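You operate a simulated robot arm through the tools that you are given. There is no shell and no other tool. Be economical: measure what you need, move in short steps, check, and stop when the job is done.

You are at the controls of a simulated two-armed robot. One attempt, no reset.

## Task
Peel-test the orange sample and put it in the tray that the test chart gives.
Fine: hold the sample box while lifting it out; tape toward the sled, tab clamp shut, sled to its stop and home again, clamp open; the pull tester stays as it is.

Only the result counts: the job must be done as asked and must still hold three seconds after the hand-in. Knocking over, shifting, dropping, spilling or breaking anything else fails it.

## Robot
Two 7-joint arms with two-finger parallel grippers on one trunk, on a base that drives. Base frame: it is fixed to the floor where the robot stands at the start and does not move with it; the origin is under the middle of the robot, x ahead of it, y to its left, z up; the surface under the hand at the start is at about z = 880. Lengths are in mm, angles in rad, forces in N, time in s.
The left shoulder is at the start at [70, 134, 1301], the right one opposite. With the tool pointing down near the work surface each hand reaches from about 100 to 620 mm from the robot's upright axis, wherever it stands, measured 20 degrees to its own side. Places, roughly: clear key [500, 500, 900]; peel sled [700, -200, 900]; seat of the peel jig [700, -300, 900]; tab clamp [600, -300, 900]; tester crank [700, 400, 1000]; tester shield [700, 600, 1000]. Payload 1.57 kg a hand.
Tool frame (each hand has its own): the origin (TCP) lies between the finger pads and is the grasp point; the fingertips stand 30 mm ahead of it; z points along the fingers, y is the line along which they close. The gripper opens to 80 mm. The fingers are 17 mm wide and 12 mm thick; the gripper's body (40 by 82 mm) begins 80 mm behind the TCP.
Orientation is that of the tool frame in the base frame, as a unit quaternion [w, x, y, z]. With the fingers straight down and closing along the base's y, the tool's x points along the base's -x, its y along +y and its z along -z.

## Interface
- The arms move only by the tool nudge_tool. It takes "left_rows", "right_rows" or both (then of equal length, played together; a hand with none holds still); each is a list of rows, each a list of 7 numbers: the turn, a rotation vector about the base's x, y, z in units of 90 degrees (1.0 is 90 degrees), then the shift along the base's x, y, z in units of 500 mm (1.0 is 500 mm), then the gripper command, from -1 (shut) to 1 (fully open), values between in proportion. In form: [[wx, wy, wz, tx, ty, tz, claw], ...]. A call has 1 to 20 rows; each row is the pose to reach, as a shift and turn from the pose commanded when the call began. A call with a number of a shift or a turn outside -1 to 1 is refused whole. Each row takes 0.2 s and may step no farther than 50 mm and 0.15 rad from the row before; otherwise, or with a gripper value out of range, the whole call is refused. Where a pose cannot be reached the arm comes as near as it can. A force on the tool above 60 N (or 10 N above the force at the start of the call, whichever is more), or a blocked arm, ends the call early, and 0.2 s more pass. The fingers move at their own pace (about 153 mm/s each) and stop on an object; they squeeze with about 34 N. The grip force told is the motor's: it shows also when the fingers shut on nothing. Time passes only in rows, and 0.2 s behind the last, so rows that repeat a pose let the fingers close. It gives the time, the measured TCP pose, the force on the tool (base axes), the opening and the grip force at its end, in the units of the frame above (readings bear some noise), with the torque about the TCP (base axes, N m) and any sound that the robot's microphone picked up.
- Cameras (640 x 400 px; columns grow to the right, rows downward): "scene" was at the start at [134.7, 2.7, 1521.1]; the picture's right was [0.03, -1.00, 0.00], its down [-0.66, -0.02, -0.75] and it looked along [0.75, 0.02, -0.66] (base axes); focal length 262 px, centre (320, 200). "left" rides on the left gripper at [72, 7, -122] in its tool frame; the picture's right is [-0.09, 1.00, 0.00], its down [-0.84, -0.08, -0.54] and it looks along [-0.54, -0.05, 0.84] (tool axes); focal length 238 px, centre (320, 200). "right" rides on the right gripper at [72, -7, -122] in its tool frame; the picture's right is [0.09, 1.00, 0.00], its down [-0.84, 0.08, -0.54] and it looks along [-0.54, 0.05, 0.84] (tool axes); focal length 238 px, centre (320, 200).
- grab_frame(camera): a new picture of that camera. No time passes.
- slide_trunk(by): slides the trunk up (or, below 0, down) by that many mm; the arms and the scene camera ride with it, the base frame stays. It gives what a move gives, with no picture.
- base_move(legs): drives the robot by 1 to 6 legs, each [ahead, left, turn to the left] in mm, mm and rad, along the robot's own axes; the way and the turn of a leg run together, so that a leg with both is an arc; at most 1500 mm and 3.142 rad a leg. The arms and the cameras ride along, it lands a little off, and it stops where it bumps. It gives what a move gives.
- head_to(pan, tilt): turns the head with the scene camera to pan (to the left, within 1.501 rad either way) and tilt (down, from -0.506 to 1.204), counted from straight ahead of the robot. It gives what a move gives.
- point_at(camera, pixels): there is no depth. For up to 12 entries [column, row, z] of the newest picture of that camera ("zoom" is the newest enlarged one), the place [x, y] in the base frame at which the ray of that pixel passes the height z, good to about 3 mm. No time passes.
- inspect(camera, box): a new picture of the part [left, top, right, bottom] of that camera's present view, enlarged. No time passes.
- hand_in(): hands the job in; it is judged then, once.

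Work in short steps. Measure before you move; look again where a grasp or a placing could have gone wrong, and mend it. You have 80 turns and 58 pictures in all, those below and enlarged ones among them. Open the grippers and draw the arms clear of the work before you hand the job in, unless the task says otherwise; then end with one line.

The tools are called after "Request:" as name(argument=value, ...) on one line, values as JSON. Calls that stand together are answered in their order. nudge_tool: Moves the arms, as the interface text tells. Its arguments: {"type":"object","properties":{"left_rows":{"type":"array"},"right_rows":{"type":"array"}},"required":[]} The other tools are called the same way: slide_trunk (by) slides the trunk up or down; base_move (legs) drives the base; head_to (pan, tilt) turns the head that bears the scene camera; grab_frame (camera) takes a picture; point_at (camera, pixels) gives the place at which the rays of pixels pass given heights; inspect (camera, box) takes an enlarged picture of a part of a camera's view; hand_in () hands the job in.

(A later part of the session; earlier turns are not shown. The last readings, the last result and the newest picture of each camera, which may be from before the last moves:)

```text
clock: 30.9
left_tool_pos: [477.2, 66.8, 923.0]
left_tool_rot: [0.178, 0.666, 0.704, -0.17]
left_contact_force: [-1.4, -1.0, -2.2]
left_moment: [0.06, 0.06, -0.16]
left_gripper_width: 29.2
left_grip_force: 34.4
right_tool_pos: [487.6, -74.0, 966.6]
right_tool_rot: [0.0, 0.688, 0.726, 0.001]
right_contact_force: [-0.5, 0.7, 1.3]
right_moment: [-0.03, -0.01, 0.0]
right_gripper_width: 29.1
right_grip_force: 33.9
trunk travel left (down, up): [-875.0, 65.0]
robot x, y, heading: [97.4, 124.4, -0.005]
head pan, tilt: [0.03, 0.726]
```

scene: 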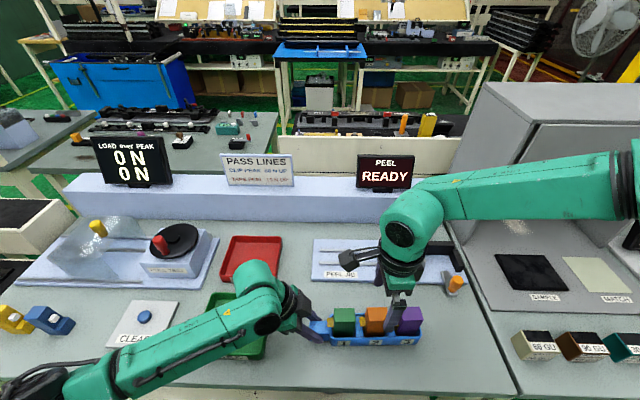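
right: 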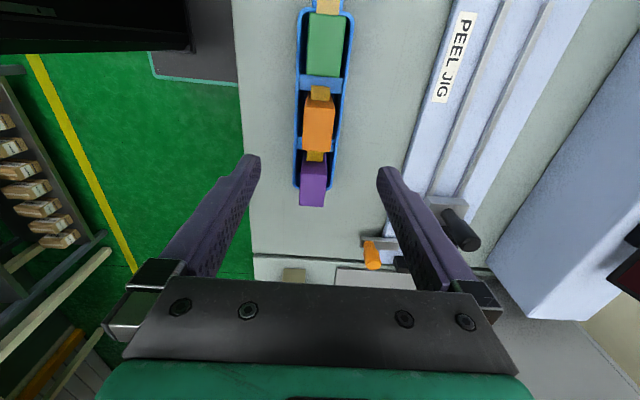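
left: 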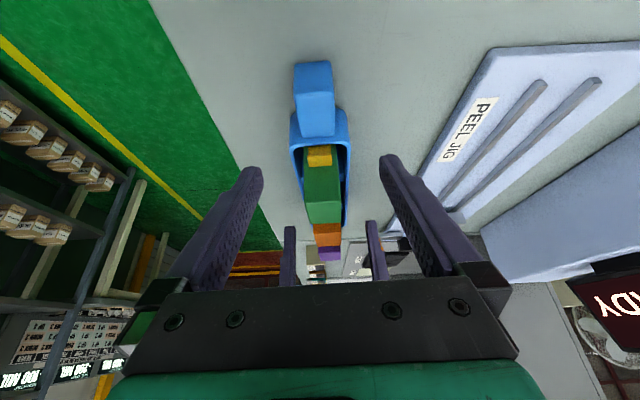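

The block is gripped (29 mm). I lift straight up 120 mm while the left hand holds the box.

Request:
nudge_tool(right_rows=[[0, 0, 0, 0, 0, 0.02, -1], [0, 0, 0, 0, 0, 0.05, -1], [0, 0, 0, 0, 0, 0.09, -1], [0, 0, 0, 0, 0, 0.13, -1], [0, 0, 0, 0, 0, 0.17, -1], [0, 0, 0, 0, 0, 0.21, -1], [0, 0, 0, 0, 0, 0.25, -1]])

Request:
grab_frame(camera="scene")

```text
clock: 32.5
left_tool_pos: [477.9, 65.3, 922.8]
left_tool_rot: [0.178, 0.666, 0.704, -0.17]
left_contact_force: [0.0, -0.2, 0.6]
left_moment: [0.03, 0.04, -0.02]
left_gripper_width: 28.9
left_grip_force: 34.3
right_tool_pos: [484.6, -73.5, 1094.0]
right_tool_rot: [0.001, 0.688, 0.725, -0.001]
right_contact_force: [1.2, -0.4, -0.6]
right_moment: [-0.02, 0.01, 0.0]
right_gripper_width: 29.2
right_grip_force: 34.0
trunk travel left (down, up): [-875.0, 65.0]
robot x, y, heading: [94.5, 124.2, -0.002]
head pan, tilt: [0.03, 0.726]
```

```text
24 pictures are left
```

scene: 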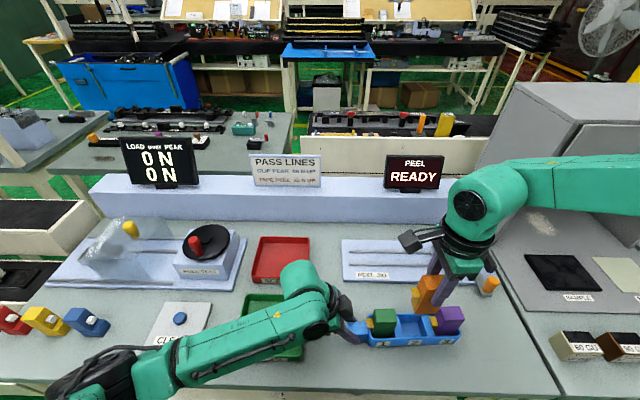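

The block is out. I release the handle and raise the left hand clear, then drive toward the jig (to about x 140, y −75).

Request:
nudge_tool(left_rows=[[0, 0, 0, 0, 0, 0, -0.3], [0, 0, 0, 0, 0, 0, 0.5], [0, 0, 0, 0, 0, 0, 1], [0, 0, 0, 0, 0.01, 0.06, 1], [0, 0, 0, 0, 0.03, 0.15, 1], [0, 0, 0, 0, 0.06, 0.24, 1], [0, 0, 0, 0, 0.1, 0.33, 1], [0, 0, 0, -0.05, 0.15, 0.38, 1], [0, 0, 0, -0.1, 0.2, 0.4, 1]])

Request:
base_move(legs=[[0, -200, 0], [45, 0, 0]])

Request:
grab_frame(camera="scene")

```text
clock: 34.5
left_tool_pos: [437.1, 153.0, 1118.6]
left_tool_rot: [0.181, 0.666, 0.704, -0.17]
left_contact_force: [-0.3, -0.3, -0.6]
left_moment: [0.0, -0.01, 0.04]
left_gripper_width: 80.3
left_grip_force: 0.1
left hand out of reach, approached as far as the arm can: row 9
right_tool_pos: [484.1, -72.7, 1094.3]
right_tool_rot: [0.0, 0.688, 0.725, 0.001]
right_contact_force: [-0.9, 0.4, -0.3]
right_moment: [0.01, -0.02, 0.0]
right_gripper_width: 29.2
right_grip_force: 34.2
trunk travel left (down, up): [-875.0, 65.0]
robot x, y, heading: [101.0, 127.5, 0.002]
head pan, tilt: [0.03, 0.726]
```

```text
clock: 36.6
left_tool_pos: [477.2, -47.1, 1120.5]
left_tool_rot: [0.182, 0.667, 0.702, -0.169]
left_contact_force: [-1.5, 0.1, -0.1]
left_moment: [0.01, -0.05, 0.03]
left_gripper_width: 79.9
left_grip_force: 0.1
right_tool_pos: [522.9, -271.2, 1096.3]
right_tool_rot: [0.002, 0.688, 0.726, 0.003]
right_contact_force: [-1.1, 0.0, 0.7]
right_moment: [0.02, -0.09, 0.01]
right_gripper_width: 29.1
right_grip_force: 33.8
trunk travel left (down, up): [-875.0, 65.0]
robot x, y, heading: [143.0, -76.4, 0.001]
head pan, tilt: [0.03, 0.726]
```

```text
23 pictures are left
```

scene: 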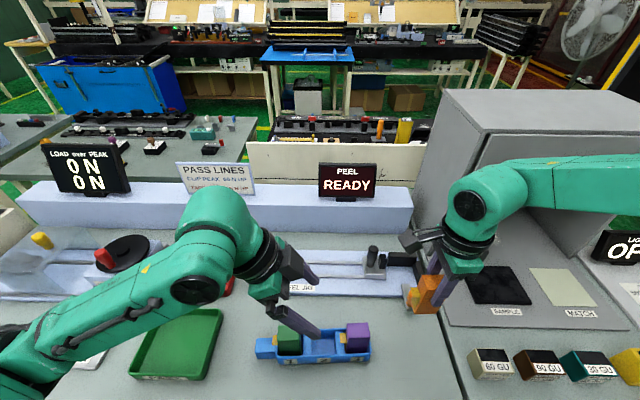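

I check clearances: cabinet's left front corner near (478,135)/(440,255), the forearm at (600,185), and the seat walls near (400,255).

Request:
inspect(camera="scene", box=[340, 80, 640, 330])

Request:
point_at(camera="scene", pixels=[[480, 135, 1150], [480, 135, 1250], [480, 135, 1350], [600, 185, 1250], [600, 185, 1350], [475, 205, 1250], [475, 205, 1300], [445, 90, 1250], [600, 215, 1250], [437, 290, 880]])

```text
1.60 times, centred on (490, 205) of scene
```

zoom: 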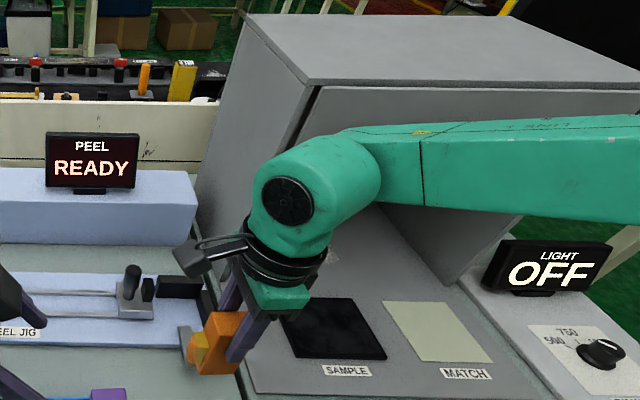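

```text
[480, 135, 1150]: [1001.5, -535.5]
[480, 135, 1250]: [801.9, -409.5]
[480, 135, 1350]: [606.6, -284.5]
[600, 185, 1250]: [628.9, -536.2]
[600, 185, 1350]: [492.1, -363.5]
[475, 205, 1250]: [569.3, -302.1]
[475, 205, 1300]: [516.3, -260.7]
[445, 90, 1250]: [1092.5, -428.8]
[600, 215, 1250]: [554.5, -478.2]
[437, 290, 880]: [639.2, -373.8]
```

The right forearm would hit the cabinet (top ≈ z 1290, front x≈720) at the seat, so the left hand must place it. I'll set the block on the bare table near (500,-245) and regrip with the left. First I measure the block's bottom edge height from the zoom ((233,375),(200,373)).

Request:
point_at(camera="zoom", pixels=[[233, 375, 1000], [233, 375, 1020], [233, 375, 1040], [200, 373, 1010], [240, 318, 1104], [207, 312, 1104]])

Request:
nudge_tool(right_rows=[[0, 0, -0.01, -0.02, 0.02, -0.05, -1], [0, 0, -0.02, -0.04, 0.05, -0.1, -1], [0, 0, -0.033, -0.046, 0.05, -0.15, -1], [0, 0, -0.033, -0.046, 0.05, -0.19, -1], [0, 0, -0.033, -0.046, 0.05, -0.22, -1], [0, 0, -0.033, -0.046, 0.05, -0.232, -1]])

Request:
inspect(camera="scene", box=[380, 280, 460, 340])

```text
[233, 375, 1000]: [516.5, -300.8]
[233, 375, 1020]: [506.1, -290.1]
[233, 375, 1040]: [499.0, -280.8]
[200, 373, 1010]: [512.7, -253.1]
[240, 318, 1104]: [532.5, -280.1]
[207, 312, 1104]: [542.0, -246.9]
```

```text
clock: 38.0
left_tool_pos: [484.7, -49.3, 1118.2]
left_tool_rot: [0.18, 0.666, 0.704, -0.17]
left_contact_force: [-0.1, -0.9, -0.1]
left_moment: [0.0, 0.01, 0.0]
left_gripper_width: 79.8
left_grip_force: 0.0
right_tool_pos: [507.0, -248.6, 977.4]
right_tool_rot: [-0.001, 0.707, 0.707, 0.001]
right_contact_force: [1.1, 0.5, -0.5]
right_moment: [-0.02, -0.01, 0.04]
right_gripper_width: 29.2
right_grip_force: 34.0
trunk travel left (down, up): [-875.0, 65.0]
robot x, y, heading: [136.1, -76.2, -0.002]
head pan, tilt: [0.03, 0.726]
```

```text
6.67 times, centred on (420, 310) of scene
```

zoom: 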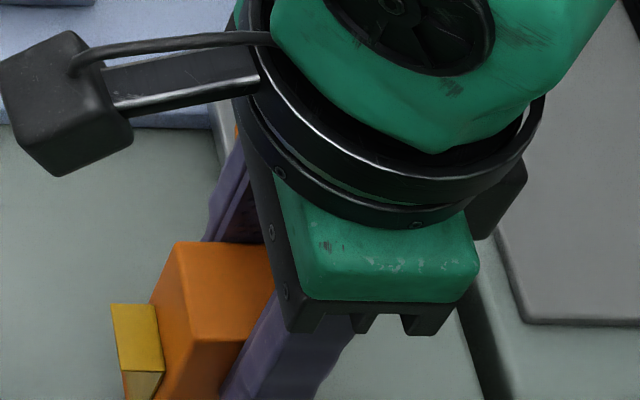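

Block bottom is ~80 mm below TCP, so it should touch at TCP z≈960. I lower in small steps, reading force.

Request:
nudge_tool(right_rows=[[0, 0, 0, 0, 0, -0.01, -1], [0, 0, 0, 0, 0, -0.02, -1], [0, 0, 0, 0, 0, -0.026, -1]])

Request:
nudge_tool(right_rows=[[0, 0, 0, 0, 0, -0.004, -1], [0, 0, 0, 0, 0, -0.007, -1]])

Request:
inspect(camera="scene", box=[380, 290, 470, 360])

```text
clock: 38.8
left_tool_pos: [484.9, -48.1, 1117.7]
left_tool_rot: [0.179, 0.666, 0.703, -0.171]
left_contact_force: [-1.0, -0.3, -0.1]
left_moment: [-0.06, 0.02, -0.03]
left_gripper_width: 79.9
left_grip_force: 0.3
right_tool_pos: [507.2, -248.0, 964.3]
right_tool_rot: [0.0, 0.707, 0.707, 0.001]
right_contact_force: [-0.3, 0.2, 0.0]
right_moment: [0.0, 0.04, 0.01]
right_gripper_width: 29.1
right_grip_force: 33.7
trunk travel left (down, up): [-875.0, 65.0]
robot x, y, heading: [140.7, -77.7, -0.006]
head pan, tilt: [0.03, 0.726]
```

```text
clock: 39.4
left_tool_pos: [483.1, -47.6, 1119.1]
left_tool_rot: [0.181, 0.666, 0.704, -0.17]
left_contact_force: [-1.0, 0.6, -0.1]
left_moment: [0.03, -0.01, 0.03]
left_gripper_width: 80.2
left_grip_force: 0.1
right_tool_pos: [505.6, -247.2, 963.0]
right_tool_rot: [0.002, 0.707, 0.707, 0.002]
right_contact_force: [0.4, -3.3, 16.2]
right_moment: [-0.25, 0.08, 0.01]
right_gripper_width: 28.9
right_grip_force: 33.9
trunk travel left (down, up): [-875.0, 65.0]
robot x, y, heading: [142.9, -74.9, -0.005]
head pan, tilt: [0.03, 0.726]
```

```text
5.71 times, centred on (425, 325) of scene
```

zoom: 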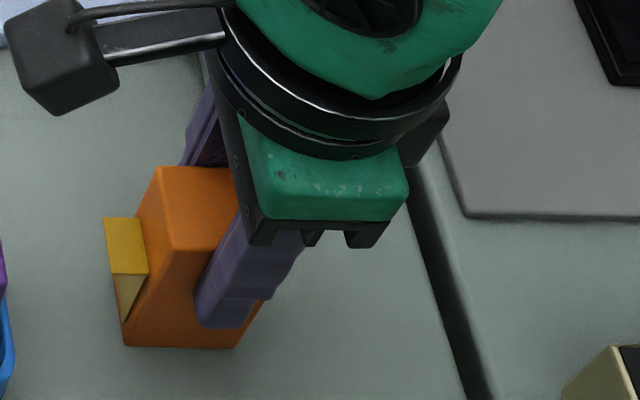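

Contact at z=963 (16 N): the block stands on the table. I open, raise the right hand and pull it back to the right.

Request:
nudge_tool(right_rows=[[0, 0, 0, 0, 0, 0.004, -1], [0, 0, 0, 0, 0, 0.006, -0.1], [0, 0, 0, 0, 0, 0.006, 0.3], [0, 0, 0, 0, 0, 0.006, 0.5], [0, 0, 0, 0, 0, 0.06, 0.5], [0, 0, 0, 0, 0, 0.15, 0.5], [0, 0, 0, 0, 0, 0.24, 0.5], [0, 0, 0, 0, 0, 0.33, 0.5], [0, 0, 0, -0.02, -0.06, 0.38, 0.5], [0, 0, 0.08, -0.06, -0.12, 0.4, 0.5], [0, 0, 0.16, -0.1, -0.17, 0.4, 0.5], [0, 0, 0.25, -0.14, -0.2, 0.4, 0.5], [0, 0, 0.34, -0.16, -0.2, 0.4, 0.5], [0, 0, 0.43, -0.18, -0.2, 0.4, 0.5], [0, 0, 0.52, -0.18, -0.2, 0.4, 0.5], [0, 0, 0.61, -0.18, -0.2, 0.4, 0.5], [0, 0, 0.7, -0.18, -0.2, 0.4, 0.5], [0, 0, 0.79, -0.18, -0.2, 0.4, 0.5], [0, 0, 0.88, -0.18, -0.2, 0.4, 0.5], [0, 0, 0.97, -0.18, -0.2, 0.4, 0.5]])

Request:
base_move(legs=[[0, -290, 0]])

Request:
grab_frame(camera="scene")

```text
clock: 43.6
left_tool_pos: [483.7, -48.9, 1118.1]
left_tool_rot: [0.179, 0.666, 0.704, -0.17]
left_contact_force: [0.3, 0.1, 0.4]
left_moment: [0.01, 0.02, 0.02]
left_gripper_width: 80.0
left_grip_force: 0.1
right_tool_pos: [417.0, -347.5, 1160.6]
right_tool_rot: [-0.001, 0.022, 1.0, 0.001]
right_contact_force: [-0.7, 0.0, 0.6]
right_moment: [-0.02, 0.0, 0.02]
right_gripper_width: 60.0
right_grip_force: 0.0
trunk travel left (down, up): [-875.0, 65.0]
robot x, y, heading: [141.2, -74.1, -0.008]
head pan, tilt: [0.03, 0.726]
```

```text
clock: 45.5
left_tool_pos: [483.1, -329.1, 1118.8]
left_tool_rot: [0.179, 0.666, 0.704, -0.171]
left_contact_force: [0.5, 0.0, 0.1]
left_moment: [-0.04, -0.03, 0.02]
left_gripper_width: 80.0
left_grip_force: 0.1
right_tool_pos: [415.0, -628.4, 1162.0]
right_tool_rot: [0.0, 0.022, 1.0, 0.0]
right_contact_force: [-0.5, -0.5, -0.3]
right_moment: [0.0, -0.01, 0.04]
right_gripper_width: 60.0
right_grip_force: 0.0
trunk travel left (down, up): [-875.0, 65.0]
robot x, y, heading: [143.2, -356.7, -0.003]
head pan, tilt: [0.03, 0.726]
```

```text
19 pictures are left
```

scene: 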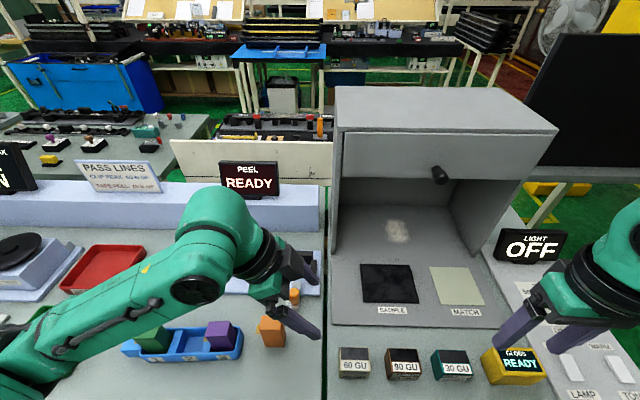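

The block stands at about (505,-248). I straighten the left hand and bring it above the block, then look through its camera.

Request:
nudge_tool(left_rows=[[0.08, 0.002, -0.009, 0.011, 0.04, -0.01, 1], [0.16, 0.004, -0.017, 0.022, 0.08, -0.02, 1], [0.24, 0.006, -0.026, 0.033, 0.12, -0.04, 1], [0.3175, 0.008, -0.0346, 0.044, 0.162, -0.058, 1]])

Request:
grab_frame(camera="left")

```text
clock: 46.5
left_tool_pos: [504.0, -251.5, 1089.8]
left_tool_rot: [0.0, 0.707, 0.707, 0.0]
left_contact_force: [0.2, 0.2, -0.3]
left_moment: [-0.02, -0.01, 0.03]
left_gripper_width: 80.0
left_grip_force: 0.1
right_tool_pos: [417.0, -630.7, 1161.0]
right_tool_rot: [-0.002, 0.022, 1.0, 0.001]
right_contact_force: [-0.1, 0.8, -0.7]
right_moment: [0.01, -0.01, -0.01]
right_gripper_width: 60.3
right_grip_force: 0.0
trunk travel left (down, up): [-875.0, 65.0]
robot x, y, heading: [139.5, -358.2, -0.002]
head pan, tilt: [0.03, 0.726]
```

```text
18 pictures are left
```

left: 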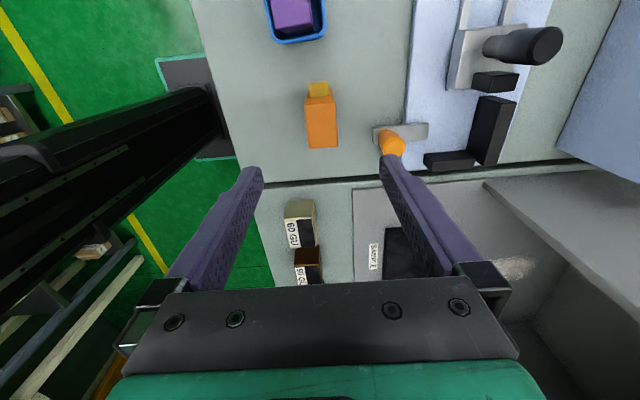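

The block centre computes to (506,-243). I shift +2/+8 mm, descend to z≈970 and close with the left hand.

Request:
nudge_tool(left_rows=[[0, 0, 0, 0.004, 0.016, -0.05, 1], [0, 0, 0, 0.004, 0.016, -0.11, 0.7], [0, 0, 0, 0.004, 0.016, -0.17, 0.4], [0, 0, 0, 0.004, 0.016, -0.21, 0.3], [0, 0, 0, 0.004, 0.016, -0.24, 0.2]])

Request:
inspect(camera="left", box=[220, 80, 460, 260])

```text
clock: 47.7
left_tool_pos: [508.6, -242.1, 968.3]
left_tool_rot: [0.0, 0.707, 0.707, -0.001]
left_contact_force: [-0.4, 0.3, 0.4]
left_moment: [0.03, 0.0, -0.01]
left_gripper_width: 48.2
left_grip_force: 0.1
right_tool_pos: [415.9, -630.2, 1162.3]
right_tool_rot: [-0.001, 0.022, 1.0, 0.001]
right_contact_force: [0.9, 0.3, -0.1]
right_moment: [0.0, -0.02, 0.02]
right_gripper_width: 60.0
right_grip_force: 0.0
trunk travel left (down, up): [-875.0, 65.0]
robot x, y, heading: [140.4, -358.2, -0.004]
head pan, tilt: [0.03, 0.726]
```

```text
2.22 times, centred on (340, 170) of left
```

zoom: 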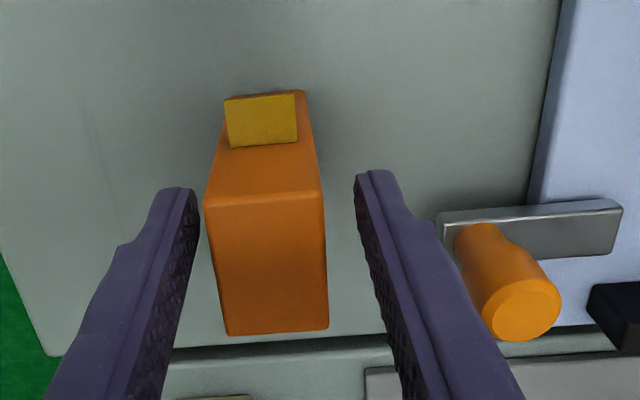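

The block is ~2 mm toward the left finger; I shift −2 mm, close, and lift 60 mm.

Request:
nudge_tool(left_rows=[[0, 0, 0, -0.004, 0, 0, 0.1], [0, 0, 0, -0.004, 0, 0, -0.1], [0, 0, 0, -0.004, 0, 0, -0.4], [0, 0, 0, -0.004, 0, 0, -1], [0, 0, 0, -0.004, 0, 0, -1], [0, 0, 0, -0.004, 0, 0.03, -1], [0, 0, 0, -0.004, 0, 0.09, -1], [0, 0, 0, -0.004, 0, 0.16, -1]])

Request:
inspect(camera="scene", box=[200, 230, 340, 360])

```text
clock: 49.5
left_tool_pos: [509.9, -244.1, 1049.2]
left_tool_rot: [0.0, 0.707, 0.707, 0.0]
left_contact_force: [0.5, -0.9, -0.3]
left_moment: [0.0, 0.02, 0.01]
left_gripper_width: 29.3
left_grip_force: 33.8
right_tool_pos: [416.2, -630.5, 1160.4]
right_tool_rot: [-0.001, 0.023, 1.0, 0.001]
right_contact_force: [0.1, 0.4, 0.7]
right_moment: [0.02, 0.02, 0.0]
right_gripper_width: 60.1
right_grip_force: 0.1
trunk travel left (down, up): [-875.0, 65.0]
robot x, y, heading: [141.8, -360.0, -0.008]
head pan, tilt: [0.03, 0.726]
```

```text
3.08 times, centred on (270, 295) of scene
```

zoom: 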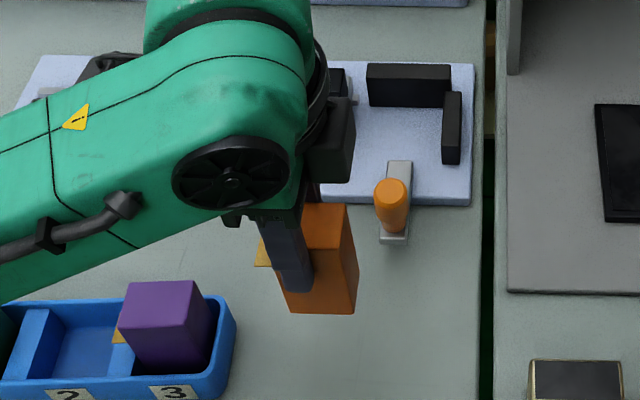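

A clear view of the seat: back wall base (370,106)–(440,107), right wall inner base (442,112)–(443,163), jaw right edge ~(346,100). I measure them.

Request:
point_at(camera="zoom", pixels=[[370, 105, 890], [440, 107, 890], [443, 163, 890], [441, 120, 890], [346, 105, 890], [460, 160, 890], [470, 197, 890], [388, 162, 900], [412, 162, 900], [380, 237, 895], [407, 237, 895], [392, 188, 945]])

```text
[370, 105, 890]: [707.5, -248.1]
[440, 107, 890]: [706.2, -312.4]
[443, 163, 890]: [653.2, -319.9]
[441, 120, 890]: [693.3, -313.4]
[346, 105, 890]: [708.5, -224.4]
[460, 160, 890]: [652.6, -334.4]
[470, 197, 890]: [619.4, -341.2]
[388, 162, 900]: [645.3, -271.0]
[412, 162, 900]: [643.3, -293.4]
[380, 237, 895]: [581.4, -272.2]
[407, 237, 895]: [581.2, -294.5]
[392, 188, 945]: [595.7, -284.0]
```

Seat: back wall x≈708, right wall y≈−318, wall tops ≈931; the block centre should go to about (692,−296). I move over the seat at a safe height and look.

Request:
nudge_tool(left_rows=[[0, 0, 0, 0.0, -0.02, 0.04, -1], [0, 0, 0, 0.08, -0.04, 0.042, -1], [0, 0, 0, 0.16, -0.06, 0.042, -1], [0, 0, 0, 0.24, -0.08, 0.042, -1], [0, 0, 0, 0.32, -0.09, 0.042, -1], [0, 0, 0, 0.362, -0.098, 0.042, -1]])

Request:
grab_frame(camera="left")

```text
clock: 50.9
left_tool_pos: [687.6, -290.4, 1069.3]
left_tool_rot: [0.0, 0.707, 0.707, 0.0]
left_contact_force: [-0.1, -0.8, 0.1]
left_moment: [0.01, 0.03, -0.04]
left_gripper_width: 29.4
left_grip_force: 33.7
right_tool_pos: [416.9, -630.7, 1161.8]
right_tool_rot: [0.0, 0.022, 1.0, 0.001]
right_contact_force: [-0.6, 0.1, -0.6]
right_moment: [0.04, 0.02, -0.02]
right_gripper_width: 60.0
right_grip_force: 0.1
trunk travel left (down, up): [-875.0, 65.0]
robot x, y, heading: [140.9, -361.3, -0.003]
head pan, tilt: [0.03, 0.726]
```

```text
15 pictures are left
```

left: 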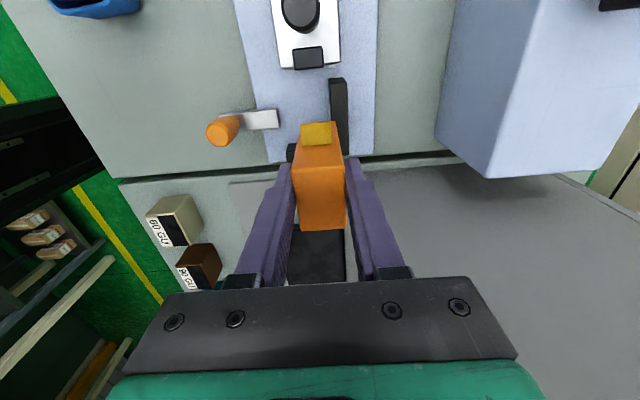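

Over the seat: back wall is ~+15 mm from the TCP, the jaw is clear (y≈−236). I back off 3 mm in x and descend to z≈984.

Request:
nudge_tool(left_rows=[[0, 0, 0, -0.006, 0, -0.04, -1], [0, 0, 0, -0.006, 0, -0.08, -1], [0, 0, 0, -0.006, 0, -0.11, -1], [0, 0, 0, -0.006, 0, -0.14, -1], [0, 0, 0, -0.006, 0, -0.16, -1], [0, 0, 0, -0.006, 0, -0.17, -1]])

Request:
inspect(camera="scene", box=[230, 230, 340, 310])

```text
clock: 52.3
left_tool_pos: [684.7, -290.7, 986.0]
left_tool_rot: [0.0, 0.707, 0.707, -0.001]
left_contact_force: [-0.7, -0.9, -0.7]
left_moment: [0.0, 0.02, -0.01]
left_gripper_width: 29.1
left_grip_force: 33.7
right_tool_pos: [416.3, -631.0, 1160.2]
right_tool_rot: [-0.001, 0.023, 1.0, 0.001]
right_contact_force: [-0.3, -0.2, 0.1]
right_moment: [-0.02, -0.03, -0.01]
right_gripper_width: 60.1
right_grip_force: 0.0
trunk travel left (down, up): [-875.0, 65.0]
robot x, y, heading: [143.2, -356.4, -0.006]
head pan, tilt: [0.03, 0.726]
```

```text
5.00 times, centred on (285, 270) of scene
```

zoom: 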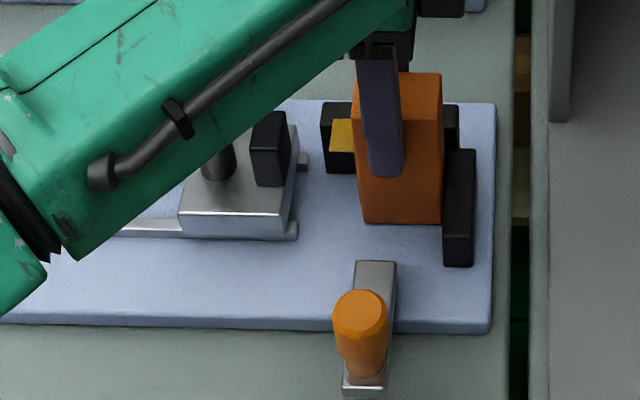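

The block is just above the plate. I lower it in small steps to contact.

Request:
nudge_tool(left_rows=[[0, 0, 0, 0, 0, -0.006, -1], [0, 0, 0, 0, 0, -0.01, -1]])

Request:
nudge_tool(left_rows=[[0, 0, 0, 0, 0, -0.003, -1], [0, 0, 0, 0, 0, -0.005, -1]])

```text
clock: 52.9
left_tool_pos: [683.2, -290.1, 984.5]
left_tool_rot: [0.004, 0.707, 0.707, 0.002]
left_contact_force: [4.0, 2.1, 20.4]
left_moment: [0.05, -0.06, 0.05]
left_gripper_width: 29.2
left_grip_force: 34.1
right_tool_pos: [414.1, -630.8, 1163.1]
right_tool_rot: [0.001, 0.022, 1.0, 0.001]
right_contact_force: [-1.3, -0.2, 0.0]
right_moment: [0.0, 0.0, -0.01]
right_gripper_width: 60.3
right_grip_force: 0.0
trunk travel left (down, up): [-875.0, 65.0]
robot x, y, heading: [140.6, -360.3, -0.004]
head pan, tilt: [0.03, 0.726]
```

```text
clock: 53.5
left_tool_pos: [682.4, -290.3, 981.6]
left_tool_rot: [0.003, 0.708, 0.706, 0.002]
left_contact_force: [9.2, 2.3, 28.8]
left_moment: [-0.03, -0.43, 0.04]
left_gripper_width: 29.5
left_grip_force: 33.4
right_tool_pos: [414.7, -631.0, 1161.9]
right_tool_rot: [0.0, 0.022, 1.0, 0.001]
right_contact_force: [0.4, -0.3, -0.1]
right_moment: [0.0, 0.0, 0.0]
right_gripper_width: 60.1
right_grip_force: 0.1
trunk travel left (down, up): [-875.0, 65.0]
robot x, y, heading: [140.8, -357.9, -0.004]
head pan, tilt: [0.03, 0.726]
```

Contact with the plate is at z≈984. I ease up 4.5 mm and slide the block toward the back and right walls until contact.

Request:
nudge_tool(left_rows=[[0, 0, 0, 0, 0, 0.009, -1], [0, 0, 0, 0.006, -0.003, 0.009, -1], [0, 0, 0, 0.01, -0.006, 0.009, -1]])

Request:
nudge_tool(left_rows=[[0, 0, 0, 0.004, -0.003, 0, -1], [0, 0, 0, 0.008, -0.005, 0, -1]])

Request:
inspect(camera="scene", box=[260, 240, 340, 290])

```text
clock: 54.3
left_tool_pos: [686.5, -291.8, 980.7]
left_tool_rot: [-0.001, 0.707, 0.708, -0.001]
left_contact_force: [-3.6, 2.2, 2.5]
left_moment: [0.07, 0.14, -0.07]
left_gripper_width: 29.1
left_grip_force: 34.2
right_tool_pos: [415.5, -628.5, 1162.0]
right_tool_rot: [0.001, 0.022, 1.0, 0.001]
right_contact_force: [-0.4, 0.8, -0.9]
right_moment: [0.0, -0.01, -0.03]
right_gripper_width: 59.9
right_grip_force: 0.3
trunk travel left (down, up): [-875.0, 65.0]
robot x, y, heading: [139.1, -358.9, -0.008]
head pan, tilt: [0.03, 0.726]
```

```text
clock: 54.9
left_tool_pos: [686.3, -291.7, 981.6]
left_tool_rot: [-0.003, 0.706, 0.708, -0.002]
left_contact_force: [-22.2, 11.1, -9.6]
left_moment: [0.74, 0.98, -0.16]
left_gripper_width: 29.2
left_grip_force: 34.0
right_tool_pos: [412.9, -626.7, 1162.9]
right_tool_rot: [0.002, 0.022, 1.0, -0.002]
right_contact_force: [0.0, 0.8, -0.3]
right_moment: [-0.02, 0.0, 0.01]
right_gripper_width: 59.9
right_grip_force: 0.0
trunk travel left (down, up): [-875.0, 65.0]
robot x, y, heading: [144.9, -360.1, -0.004]
head pan, tilt: [0.03, 0.726]
```

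```text
8.00 times, centred on (300, 265) of scene
```

zoom: 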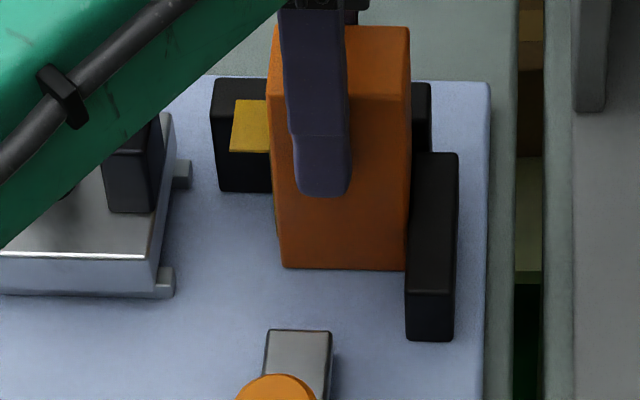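

The block is against both walls (−22 N, +11 N). I relax the push, open the gripper and rise.

Request:
nudge_tool(left_rows=[[0, 0, 0, -0.007, 0.004, 0, -1], [0, 0, 0, -0.007, 0.004, 0, -0.1], [0, 0, 0, -0.007, 0.004, 0, 0.2], [0, 0, 0, -0.007, 0.004, 0, 0.3], [0, 0, 0, -0.007, 0.004, 0.03, 0.3], [0, 0, 0, -0.007, 0.004, 0.09, 0.3], [0, 0, 0, -0.007, 0.004, 0.16, 0.3], [0, 0, 0, -0.05, 0.03, 0.2, 0.3], [0, 0, 0, -0.12, 0.06, 0.2, 0.3], [0, 0, 0, -0.2, 0.08, 0.2, 0.3]])

Request:
grab_frame(camera="left")

```text
clock: 57.1
left_tool_pos: [591.5, -253.9, 1082.1]
left_tool_rot: [-0.001, 0.707, 0.707, -0.002]
left_contact_force: [-0.8, 0.9, 0.2]
left_moment: [-0.02, 0.01, 0.01]
left_gripper_width: 52.1
left_grip_force: 0.1
right_tool_pos: [414.7, -630.9, 1162.8]
right_tool_rot: [-0.001, 0.023, 1.0, 0.001]
right_contact_force: [0.0, -0.9, -0.1]
right_moment: [0.04, 0.02, 0.0]
right_gripper_width: 60.0
right_grip_force: 0.0
trunk travel left (down, up): [-875.0, 65.0]
robot x, y, heading: [143.2, -358.3, 0.001]
head pan, tilt: [0.03, 0.726]
```

```text
12 pictures are left
```

left: 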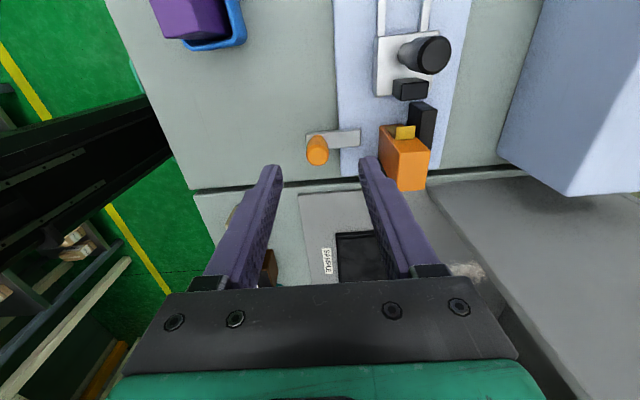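

The sample sits in the seat with tape toward the sled. The clamp knob computes to (587,−284), top z≈958. I lower the left hand around it and close.

Request:
nudge_tool(left_rows=[[0, 0, 0, -0.009, -0.03, -0.05, 0.3], [0, 0, 0, -0.009, -0.06, -0.1, 0.3], [0, 0, 0, -0.009, -0.06, -0.16, 0.3], [0, 0, 0, -0.009, -0.06, -0.22, 0.3], [0, 0, 0, -0.009, -0.06, -0.28, 0.3], [0, 0, 0, -0.009, -0.06, -0.284, 0.3]])

Request:
inspect(camera="left", box=[200, 60, 480, 240])

```text
clock: 58.5
left_tool_pos: [589.7, -286.8, 938.4]
left_tool_rot: [0.001, 0.707, 0.707, 0.0]
left_contact_force: [0.3, 0.3, -0.2]
left_moment: [-0.02, 0.0, 0.03]
left_gripper_width: 52.0
left_grip_force: 0.2
right_tool_pos: [416.7, -630.8, 1160.7]
right_tool_rot: [0.001, 0.023, 1.0, 0.001]
right_contact_force: [0.5, -0.3, -0.7]
right_moment: [0.0, -0.01, -0.02]
right_gripper_width: 60.1
right_grip_force: 0.0
trunk travel left (down, up): [-875.0, 65.0]
robot x, y, heading: [140.7, -355.1, -0.005]
head pan, tilt: [0.03, 0.726]
```

```text
2.22 times, centred on (340, 150) of left
```

zoom: 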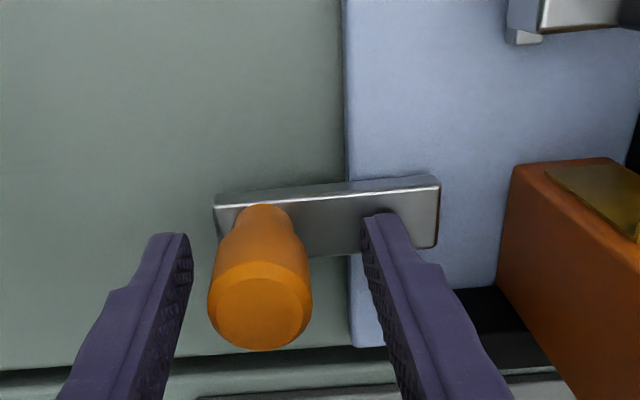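

The knob is between the fingers, ~3 mm toward −x. I shift, close, then push gently +x to see how the clamp moves.

Request:
nudge_tool(left_rows=[[0, 0, 0, -0.006, 0, 0, 0.1], [0, 0, 0, -0.006, 0, 0, -0.2], [0, 0, 0, -0.006, 0, 0, -0.6], [0, 0, 0, -0.006, 0, 0, -1], [0, 0, 0, -0.006, 0, 0, -1]])

Request:
nudge_tool(left_rows=[[0, 0, 0, 0.01, 0, 0, -1], [0, 0, 0, 0.02, 0, 0, -1], [0, 0, 0, 0.03, 0, 0, -1]])

```text
clock: 59.7
left_tool_pos: [585.6, -287.2, 939.6]
left_tool_rot: [0.001, 0.707, 0.708, -0.001]
left_contact_force: [-1.1, 0.2, -1.7]
left_moment: [-0.05, -0.7, 0.0]
left_gripper_width: 25.1
left_grip_force: 36.8
right_tool_pos: [417.2, -630.1, 1160.8]
right_tool_rot: [-0.002, 0.023, 1.0, 0.001]
right_contact_force: [0.0, -0.7, -0.5]
right_moment: [0.01, 0.01, 0.02]
right_gripper_width: 60.1
right_grip_force: 0.0
trunk travel left (down, up): [-875.0, 65.0]
robot x, y, heading: [142.1, -356.6, -0.006]
head pan, tilt: [0.03, 0.726]
```

```text
clock: 60.5
left_tool_pos: [599.7, -286.6, 939.5]
left_tool_rot: [-0.001, 0.707, 0.707, -0.001]
left_contact_force: [-3.6, -1.6, -8.7]
left_moment: [-0.13, -0.71, -0.09]
left_gripper_width: 25.3
left_grip_force: 36.5
right_tool_pos: [415.9, -631.3, 1161.7]
right_tool_rot: [-0.001, 0.022, 1.0, 0.001]
right_contact_force: [-0.5, 1.2, 0.4]
right_moment: [0.01, 0.01, 0.04]
right_gripper_width: 60.1
right_grip_force: 0.1
trunk travel left (down, up): [-875.0, 65.0]
robot x, y, heading: [142.8, -356.4, -0.0]
head pan, tilt: [0.03, 0.726]
```

The clamp slides freely in +x. I continue in small steps until it meets the sample or stop.

Request:
nudge_tool(left_rows=[[0, 0, 0, 0.012, 0, 0, -1], [0, 0, 0, 0.024, 0, 0, -1], [0, 0, 0, 0.034, 0, 0, -1]])

Request:
nudge_tool(left_rows=[[0, 0, 0, 0.006, 0, 0, -1], [0, 0, 0, 0.012, 0, 0, -1], [0, 0, 0, 0.018, 0, 0, -1]])

Request:
inspect(camera="scene", box=[220, 160, 340, 310])

```text
clock: 61.3
left_tool_pos: [615.9, -286.3, 939.3]
left_tool_rot: [-0.001, 0.707, 0.707, -0.001]
left_contact_force: [-7.6, -3.7, -17.4]
left_moment: [-0.14, -0.96, 0.12]
left_gripper_width: 25.5
left_grip_force: 36.8
right_tool_pos: [416.8, -631.9, 1160.7]
right_tool_rot: [-0.001, 0.022, 1.0, 0.0]
right_contact_force: [-0.3, 0.3, 0.5]
right_moment: [-0.05, -0.02, -0.01]
right_gripper_width: 59.9
right_grip_force: 0.1
trunk travel left (down, up): [-875.0, 65.0]
robot x, y, heading: [139.9, -357.6, -0.003]
head pan, tilt: [0.03, 0.726]
```

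```text
clock: 62.1
left_tool_pos: [615.9, -287.3, 940.9]
left_tool_rot: [-0.003, 0.708, 0.706, -0.003]
left_contact_force: [-34.9, -2.9, -22.7]
left_moment: [0.17, -1.11, 0.25]
left_gripper_width: 25.2
left_grip_force: 36.8
right_tool_pos: [410.1, -631.4, 1162.1]
right_tool_rot: [0.003, 0.022, 1.0, 0.001]
right_contact_force: [0.6, -0.9, 0.3]
right_moment: [0.03, 0.01, -0.01]
right_gripper_width: 60.0
right_grip_force: 0.1
trunk travel left (down, up): [-875.0, 65.0]
robot x, y, heading: [137.4, -357.5, -0.003]
head pan, tilt: [0.03, 0.726]
```

```text
2.67 times, centred on (280, 235) of scene
```

zoom: 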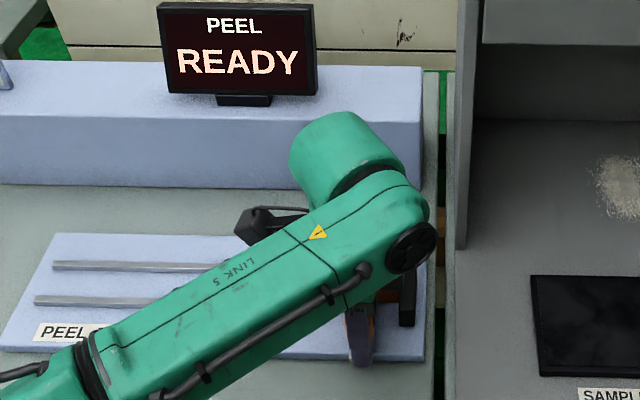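

The clamp stopped at x≈616 (−35 N), i.e. shut. I relax the push, open, and rise.

Request:
nudge_tool(left_rows=[[0, 0, 0, -0.014, 0, 0, -1], [0, 0, 0, -0.014, 0, 0, -0.3], [0, 0, 0, -0.014, 0, 0, 0.2], [0, 0, 0, -0.014, 0, 0.0, 0.3], [0, 0, 0, -0.014, 0, 0.05, 0.3], [0, 0, 0, -0.014, 0, 0.12, 0.3], [0, 0, 0, -0.014, 0, 0.2, 0.5], [0, 0, 0, -0.014, 0, 0.28, 0.5], [0, 0, 0.09, -0.014, 0.02, 0.34, 0.5], [0, 0, 0.18, -0.02, 0.05, 0.36, 0.5], [0, 0, 0.27, -0.03, 0.07, 0.36, 0.5], [0, 0, 0.36, -0.04, 0.1, 0.36, 0.5], [0, 0, 0.45, -0.04, 0.12, 0.36, 0.5], [0, 0, 0.54, -0.04, 0.14, 0.36, 0.5], [0, 0, 0.63, -0.04, 0.16, 0.36, 0.5], [0, 0, 0.72, -0.04, 0.18, 0.36, 0.5], [0, 0, 0.81, -0.04, 0.18, 0.36, 0.5], [0, 0, 0.9, -0.04, 0.18, 0.36, 0.5], [0, 0, 1, -0.04, 0.18, 0.36, 0.5]])

Request:
base_move(legs=[[0, 90, 0]])

Request:
grab_frame(camera="left")

```text
refused: row 19 steps farther than a row can; nothing moved
```

```text
clock: 63.2
left_tool_pos: [625.0, -203.1, 941.5]
left_tool_rot: [-0.001, 0.707, 0.707, 0.002]
left_contact_force: [-0.5, -0.1, 0.9]
left_moment: [0.02, 0.02, 0.01]
left_gripper_width: 0.0
left_grip_force: 21.3
right_tool_pos: [415.1, -547.6, 1160.7]
right_tool_rot: [0.001, 0.021, 1.0, 0.003]
right_contact_force: [-0.2, -0.5, -0.4]
right_moment: [0.03, 0.0, 0.0]
right_gripper_width: 59.9
right_grip_force: 0.0
trunk travel left (down, up): [-875.0, 65.0]
robot x, y, heading: [138.6, -269.2, -0.001]
head pan, tilt: [0.03, 0.726]
```

```text
9 pictures are left
```

left: 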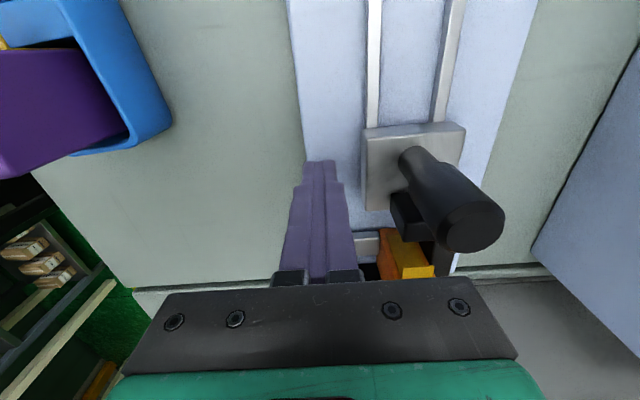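

My rise call was refused (turn step too large) and the base drove with the knob still held; the fingers slid off the knob sideways, with the hand now at (625,−203). I raise it straight up and turn it to yaw 0, then check jig and clamp.

Request:
nudge_tool(left_rows=[[0, 0, 0, 0, 0, 0.05, -1], [0, 0, 0, 0, 0, 0.12, -1], [0, 0, 0, 0, 0, 0.2, 0], [0, 0, 0, 0, 0, 0.28, 0.5], [0, 0, 0.09, -0.02, 0, 0.34, 0.5], [0, 0, 0.18, -0.04, 0, 0.36, 0.5], [0, 0, 0.27, -0.06, 0, 0.36, 0.5], [0, 0, 0.36, -0.07, 0, 0.36, 0.5], [0, 0, 0.45, -0.07, 0, 0.36, 0.5], [0, 0, 0.54, -0.07, 0, 0.36, 0.5], [0, 0, 0.63, -0.07, 0, 0.36, 0.5], [0, 0, 0.72, -0.07, 0, 0.36, 0.5], [0, 0, 0.81, -0.07, 0, 0.36, 0.5], [0, 0, 0.9, -0.07, 0, 0.36, 0.5], [0, 0, 0.99, -0.07, 0, 0.36, 0.5]])

Request:
grab_frame(camera="left")

```text
clock: 66.4
left_tool_pos: [590.0, -199.9, 1120.4]
left_tool_rot: [0.001, 0.006, 1.0, 0.0]
left_contact_force: [-0.1, -0.4, -0.4]
left_moment: [-0.02, 0.01, 0.05]
left_gripper_width: 59.9
left_grip_force: 0.0
right_tool_pos: [417.6, -543.6, 1161.8]
right_tool_rot: [0.0, 0.021, 1.0, 0.001]
right_contact_force: [-0.6, -0.2, 0.0]
right_moment: [-0.01, -0.01, -0.01]
right_gripper_width: 59.9
right_grip_force: 0.0
trunk travel left (down, up): [-875.0, 65.0]
robot x, y, heading: [140.7, -270.3, -0.002]
head pan, tilt: [0.03, 0.726]
```

```text
8 pictures are left
```

left: 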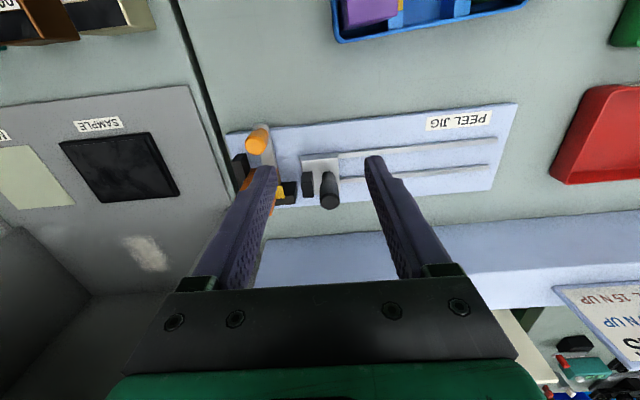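

The handle top at (329,200) computes to (684,−197). I zoom in to verify that the clamp still touches the sample.

Request:
inspect(camera="left", box=[200, 110, 360, 220])

```text
3.64 times, centred on (280, 165) of left
```

zoom: 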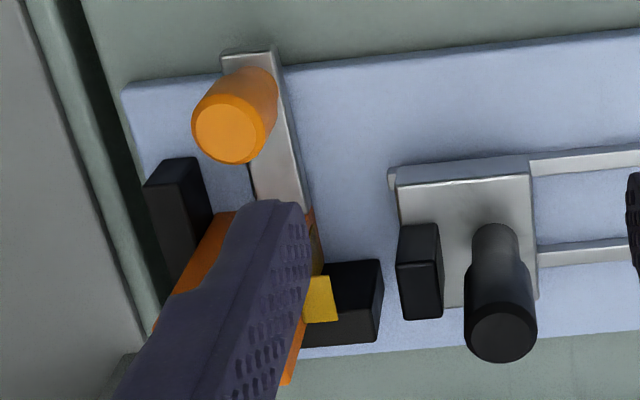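

The bar (front end now near the plate edge) touches the sample: clamp is shut. I move above the sled handle, then lower with the opening at 44 mm.

Request:
nudge_tool(left_rows=[[0, 0, 0, 0.06, 0.002, 0, 0.3], [0, 0, 0, 0.12, 0.004, -0.02, 0.1], [0, 0, 0, 0.188, 0.006, -0.05, 0.1], [0, 0, 0, 0.188, 0.006, -0.12, 0.1], [0, 0, 0, 0.188, 0.006, -0.17, 0.1], [0, 0, 0, 0.188, 0.006, -0.22, 0.1]])

Request:
inspect(camera="left", box=[220, 100, 420, 240])

```text
clock: 67.8
left_tool_pos: [684.1, -194.3, 1010.2]
left_tool_rot: [0.001, 0.007, 1.0, 0.001]
left_contact_force: [-0.9, -0.6, -0.1]
left_moment: [-0.01, 0.02, 0.02]
left_gripper_width: 44.0
left_grip_force: 0.0
right_tool_pos: [417.3, -543.2, 1161.5]
right_tool_rot: [-0.001, 0.023, 1.0, 0.001]
right_contact_force: [0.6, 0.6, -0.8]
right_moment: [0.01, 0.0, 0.01]
right_gripper_width: 60.0
right_grip_force: 0.1
trunk travel left (down, up): [-875.0, 65.0]
robot x, y, heading: [142.6, -267.3, -0.003]
head pan, tilt: [0.03, 0.726]
```

```text
2.86 times, centred on (320, 170) of left
```

zoom: 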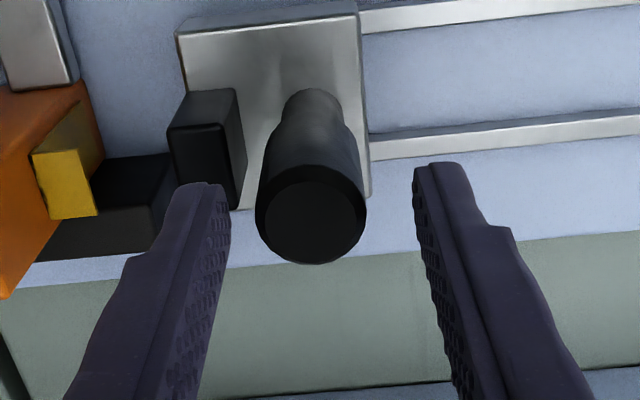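

Handle is within 2 mm of the TCP. I lower to z≈968 and close on it.

Request:
nudge_tool(left_rows=[[0, 0, 0, 0.003, -0.004, -0.04, 0.1], [0, 0, 0, 0.003, -0.004, -0.084, 0.1], [0, 0, 0, 0.003, -0.004, -0.084, -0.2], [0, 0, 0, 0.003, -0.004, -0.084, -0.6], [0, 0, 0, 0.003, -0.004, -0.084, -1], [0, 0, 0, 0.003, -0.004, -0.084, -1]])

```text
clock: 68.5
left_tool_pos: [690.4, -200.7, 988.5]
left_tool_rot: [0.026, 0.009, 1.0, -0.005]
left_contact_force: [-20.5, 5.9, 43.5]
left_moment: [-0.62, 1.01, -0.15]
left_gripper_width: 35.5
left_grip_force: 2.0
right_tool_pos: [407.5, -542.3, 1163.8]
right_tool_rot: [0.003, 0.022, 1.0, 0.001]
right_contact_force: [0.8, -1.0, -0.5]
right_moment: [0.02, 0.03, 0.0]
right_gripper_width: 60.2
right_grip_force: 0.1
trunk travel left (down, up): [-875.0, 65.0]
robot x, y, heading: [142.6, -272.2, -0.002]
head pan, tilt: [0.03, 0.726]
stopped in row 3 (left hand): the force on the tool passed its limit at 66 N (the readings are from after the stop); the commanded pose is now the measured one
```

The −y fingertip landed on the tape jaw (top ≈ z 955). I raise, straighten, and grip the handle higher (TCP z≈992, tips ≈962, above the jaw).

Request:
nudge_tool(left_rows=[[0, 0, 0, 0, 0, 0.016, 0.1], [0.006, 0.033, 0.011, -0.008, 0.007, 0.016, 0.1], [0.006, 0.033, 0.011, -0.008, 0.007, 0.009, 0.1]])

Request:
inspect(camera="left", box=[200, 90, 440, 250])

```text
clock: 69.3
left_tool_pos: [694.2, -198.6, 988.1]
left_tool_rot: [-0.003, -0.001, 1.0, -0.002]
left_contact_force: [9.9, 0.8, 29.0]
left_moment: [-0.73, -0.26, 0.38]
left_gripper_width: 43.7
left_grip_force: 0.2
right_tool_pos: [413.4, -543.2, 1163.1]
right_tool_rot: [0.0, 0.022, 1.0, 0.001]
right_contact_force: [-0.8, 0.1, -0.7]
right_moment: [-0.02, 0.01, 0.0]
right_gripper_width: 59.9
right_grip_force: 0.0
trunk travel left (down, up): [-875.0, 65.0]
robot x, y, heading: [139.0, -270.9, -0.003]
head pan, tilt: [0.03, 0.726]
```

```text
2.50 times, centred on (320, 170) of left
```

zoom: 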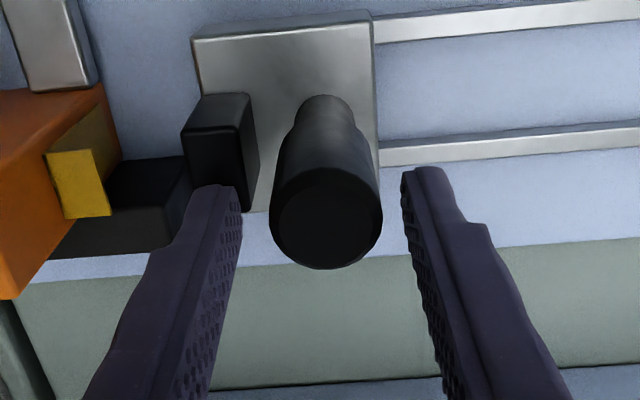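

There is still a 29 N upward force at z≈988. I raise in two small steps to see when it vanishes.

Request:
nudge_tool(left_rows=[[0, 0, 0, -0.004, 0, 0.008, 0.1], [0, 0, 0, -0.008, 0, 0.012, 0.1]])

```text
clock: 69.9
left_tool_pos: [686.2, -197.0, 989.1]
left_tool_rot: [-0.009, 0.0, 1.0, 0.001]
left_contact_force: [1.3, -0.9, 4.8]
left_moment: [-0.14, -0.09, 0.05]
left_gripper_width: 44.6
left_grip_force: 0.4
right_tool_pos: [416.0, -542.6, 1161.3]
right_tool_rot: [-0.001, 0.023, 1.0, 0.001]
right_contact_force: [0.0, -0.5, 0.3]
right_moment: [0.0, 0.0, 0.0]
right_gripper_width: 59.9
right_grip_force: 0.1
trunk travel left (down, up): [-875.0, 65.0]
robot x, y, heading: [141.0, -266.0, -0.001]
head pan, tilt: [0.03, 0.726]
```

Contact nearly gone at z≈989 (jaw top ≈959). I raise 2.5 mm more and close on the handle's upper part.

Request:
nudge_tool(left_rows=[[0, -0.011, 0, 0, 0, 0.005, 0.1], [0, -0.011, 0, 0, 0, 0.005, -0.2], [0, -0.011, 0, 0, 0, 0.005, -0.6], [0, -0.011, 0, 0, 0, 0.005, -1], [0, -0.011, 0, 0, 0, 0.005, -1]])

```text
clock: 71.1
left_tool_pos: [688.3, -196.1, 992.0]
left_tool_rot: [0.0, 0.0, 1.0, 0.0]
left_contact_force: [-6.8, 2.5, -9.5]
left_moment: [-0.6, -0.06, 0.03]
left_gripper_width: 25.2
left_grip_force: 36.8
right_tool_pos: [416.6, -542.7, 1161.7]
right_tool_rot: [-0.001, 0.022, 1.0, 0.0]
right_contact_force: [-0.3, 0.2, 0.6]
right_moment: [0.0, -0.03, -0.01]
right_gripper_width: 59.9
right_grip_force: 0.0
trunk travel left (down, up): [-875.0, 65.0]
robot x, y, heading: [141.0, -268.7, 0.001]
head pan, tilt: [0.03, 0.726]
```

Handle gripped (25 mm). I pull the sled +y 60 mm and read the forces.

Request:
nudge_tool(left_rows=[[0, 0, 0, 0, 0.015, 0, -1], [0, 0, 0, 0, 0.03, 0, -1], [0, 0, 0, 0, 0.045, 0, -1], [0, 0, 0, 0, 0.06, 0, -1], [0, 0, 0, 0, 0.08, 0, -1], [0, 0, 0, 0, 0.1, 0, -1], [0, 0, 0, 0, 0.12, 0, -1]])

```text
clock: 72.7
left_tool_pos: [687.8, -135.0, 993.4]
left_tool_rot: [0.0, -0.001, 1.0, 0.001]
left_contact_force: [-16.5, -1.1, -23.4]
left_moment: [-0.57, 0.46, 0.04]
left_gripper_width: 25.7
left_grip_force: 36.4
right_tool_pos: [416.4, -541.1, 1161.5]
right_tool_rot: [-0.001, 0.023, 1.0, 0.0]
right_contact_force: [-0.7, -0.1, 1.1]
right_moment: [0.0, 0.03, 0.0]
right_gripper_width: 59.8
right_grip_force: 0.0
trunk travel left (down, up): [-875.0, 65.0]
robot x, y, heading: [142.2, -266.8, 0.005]
head pan, tilt: [0.03, 0.726]
```

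The sled moves. Side forces build up (Fx −16, Fz −23), so I trim x −3, z −2 while pulling on.

Request:
nudge_tool(left_rows=[[0, 0, 0, -0.003, 0.015, -0.003, -1], [0, 0, 0, -0.006, 0.03, -0.005, -1], [0, 0, 0, -0.007, 0.05, -0.005, -1], [0, 0, 0, -0.008, 0.07, -0.005, -1], [0, 0, 0, -0.008, 0.09, -0.005, -1], [0, 0, 0, -0.009, 0.11, -0.005, -1]])

Request:
nudge_tool(left_rows=[[0, 0, 0, -0.001, 0.015, 0, -1], [0, 0, 0, -0.002, 0.03, 0, -1], [0, 0, 0, -0.003, 0.045, 0, -1]])

```text
clock: 74.1
left_tool_pos: [687.5, -82.8, 992.5]
left_tool_rot: [0.005, -0.001, 1.0, 0.0]
left_contact_force: [19.7, -0.8, 20.9]
left_moment: [-0.61, -0.51, 0.01]
left_gripper_width: 25.8
left_grip_force: 36.7
right_tool_pos: [418.4, -543.7, 1161.1]
right_tool_rot: [-0.002, 0.023, 1.0, 0.0]
right_contact_force: [0.2, -0.2, -0.4]
right_moment: [0.0, 0.0, 0.02]
right_gripper_width: 60.0
right_grip_force: 0.2
trunk travel left (down, up): [-875.0, 65.0]
robot x, y, heading: [139.3, -270.5, -0.003]
head pan, tilt: [0.03, 0.726]
```

```text
clock: 74.9
left_tool_pos: [686.1, -75.3, 990.9]
left_tool_rot: [0.004, 0.005, 1.0, 0.0]
left_contact_force: [17.1, -40.5, 9.5]
left_moment: [-0.21, -0.5, 0.18]
left_gripper_width: 25.4
left_grip_force: 36.8
right_tool_pos: [419.0, -555.1, 1158.6]
right_tool_rot: [-0.001, 0.024, 1.0, 0.006]
right_contact_force: [-0.2, 0.5, 0.2]
right_moment: [-0.03, 0.01, -0.02]
right_gripper_width: 60.1
right_grip_force: 0.0
trunk travel left (down, up): [-875.0, 65.0]
robot x, y, heading: [141.9, -269.3, -0.007]
head pan, tilt: [0.03, 0.726]
```

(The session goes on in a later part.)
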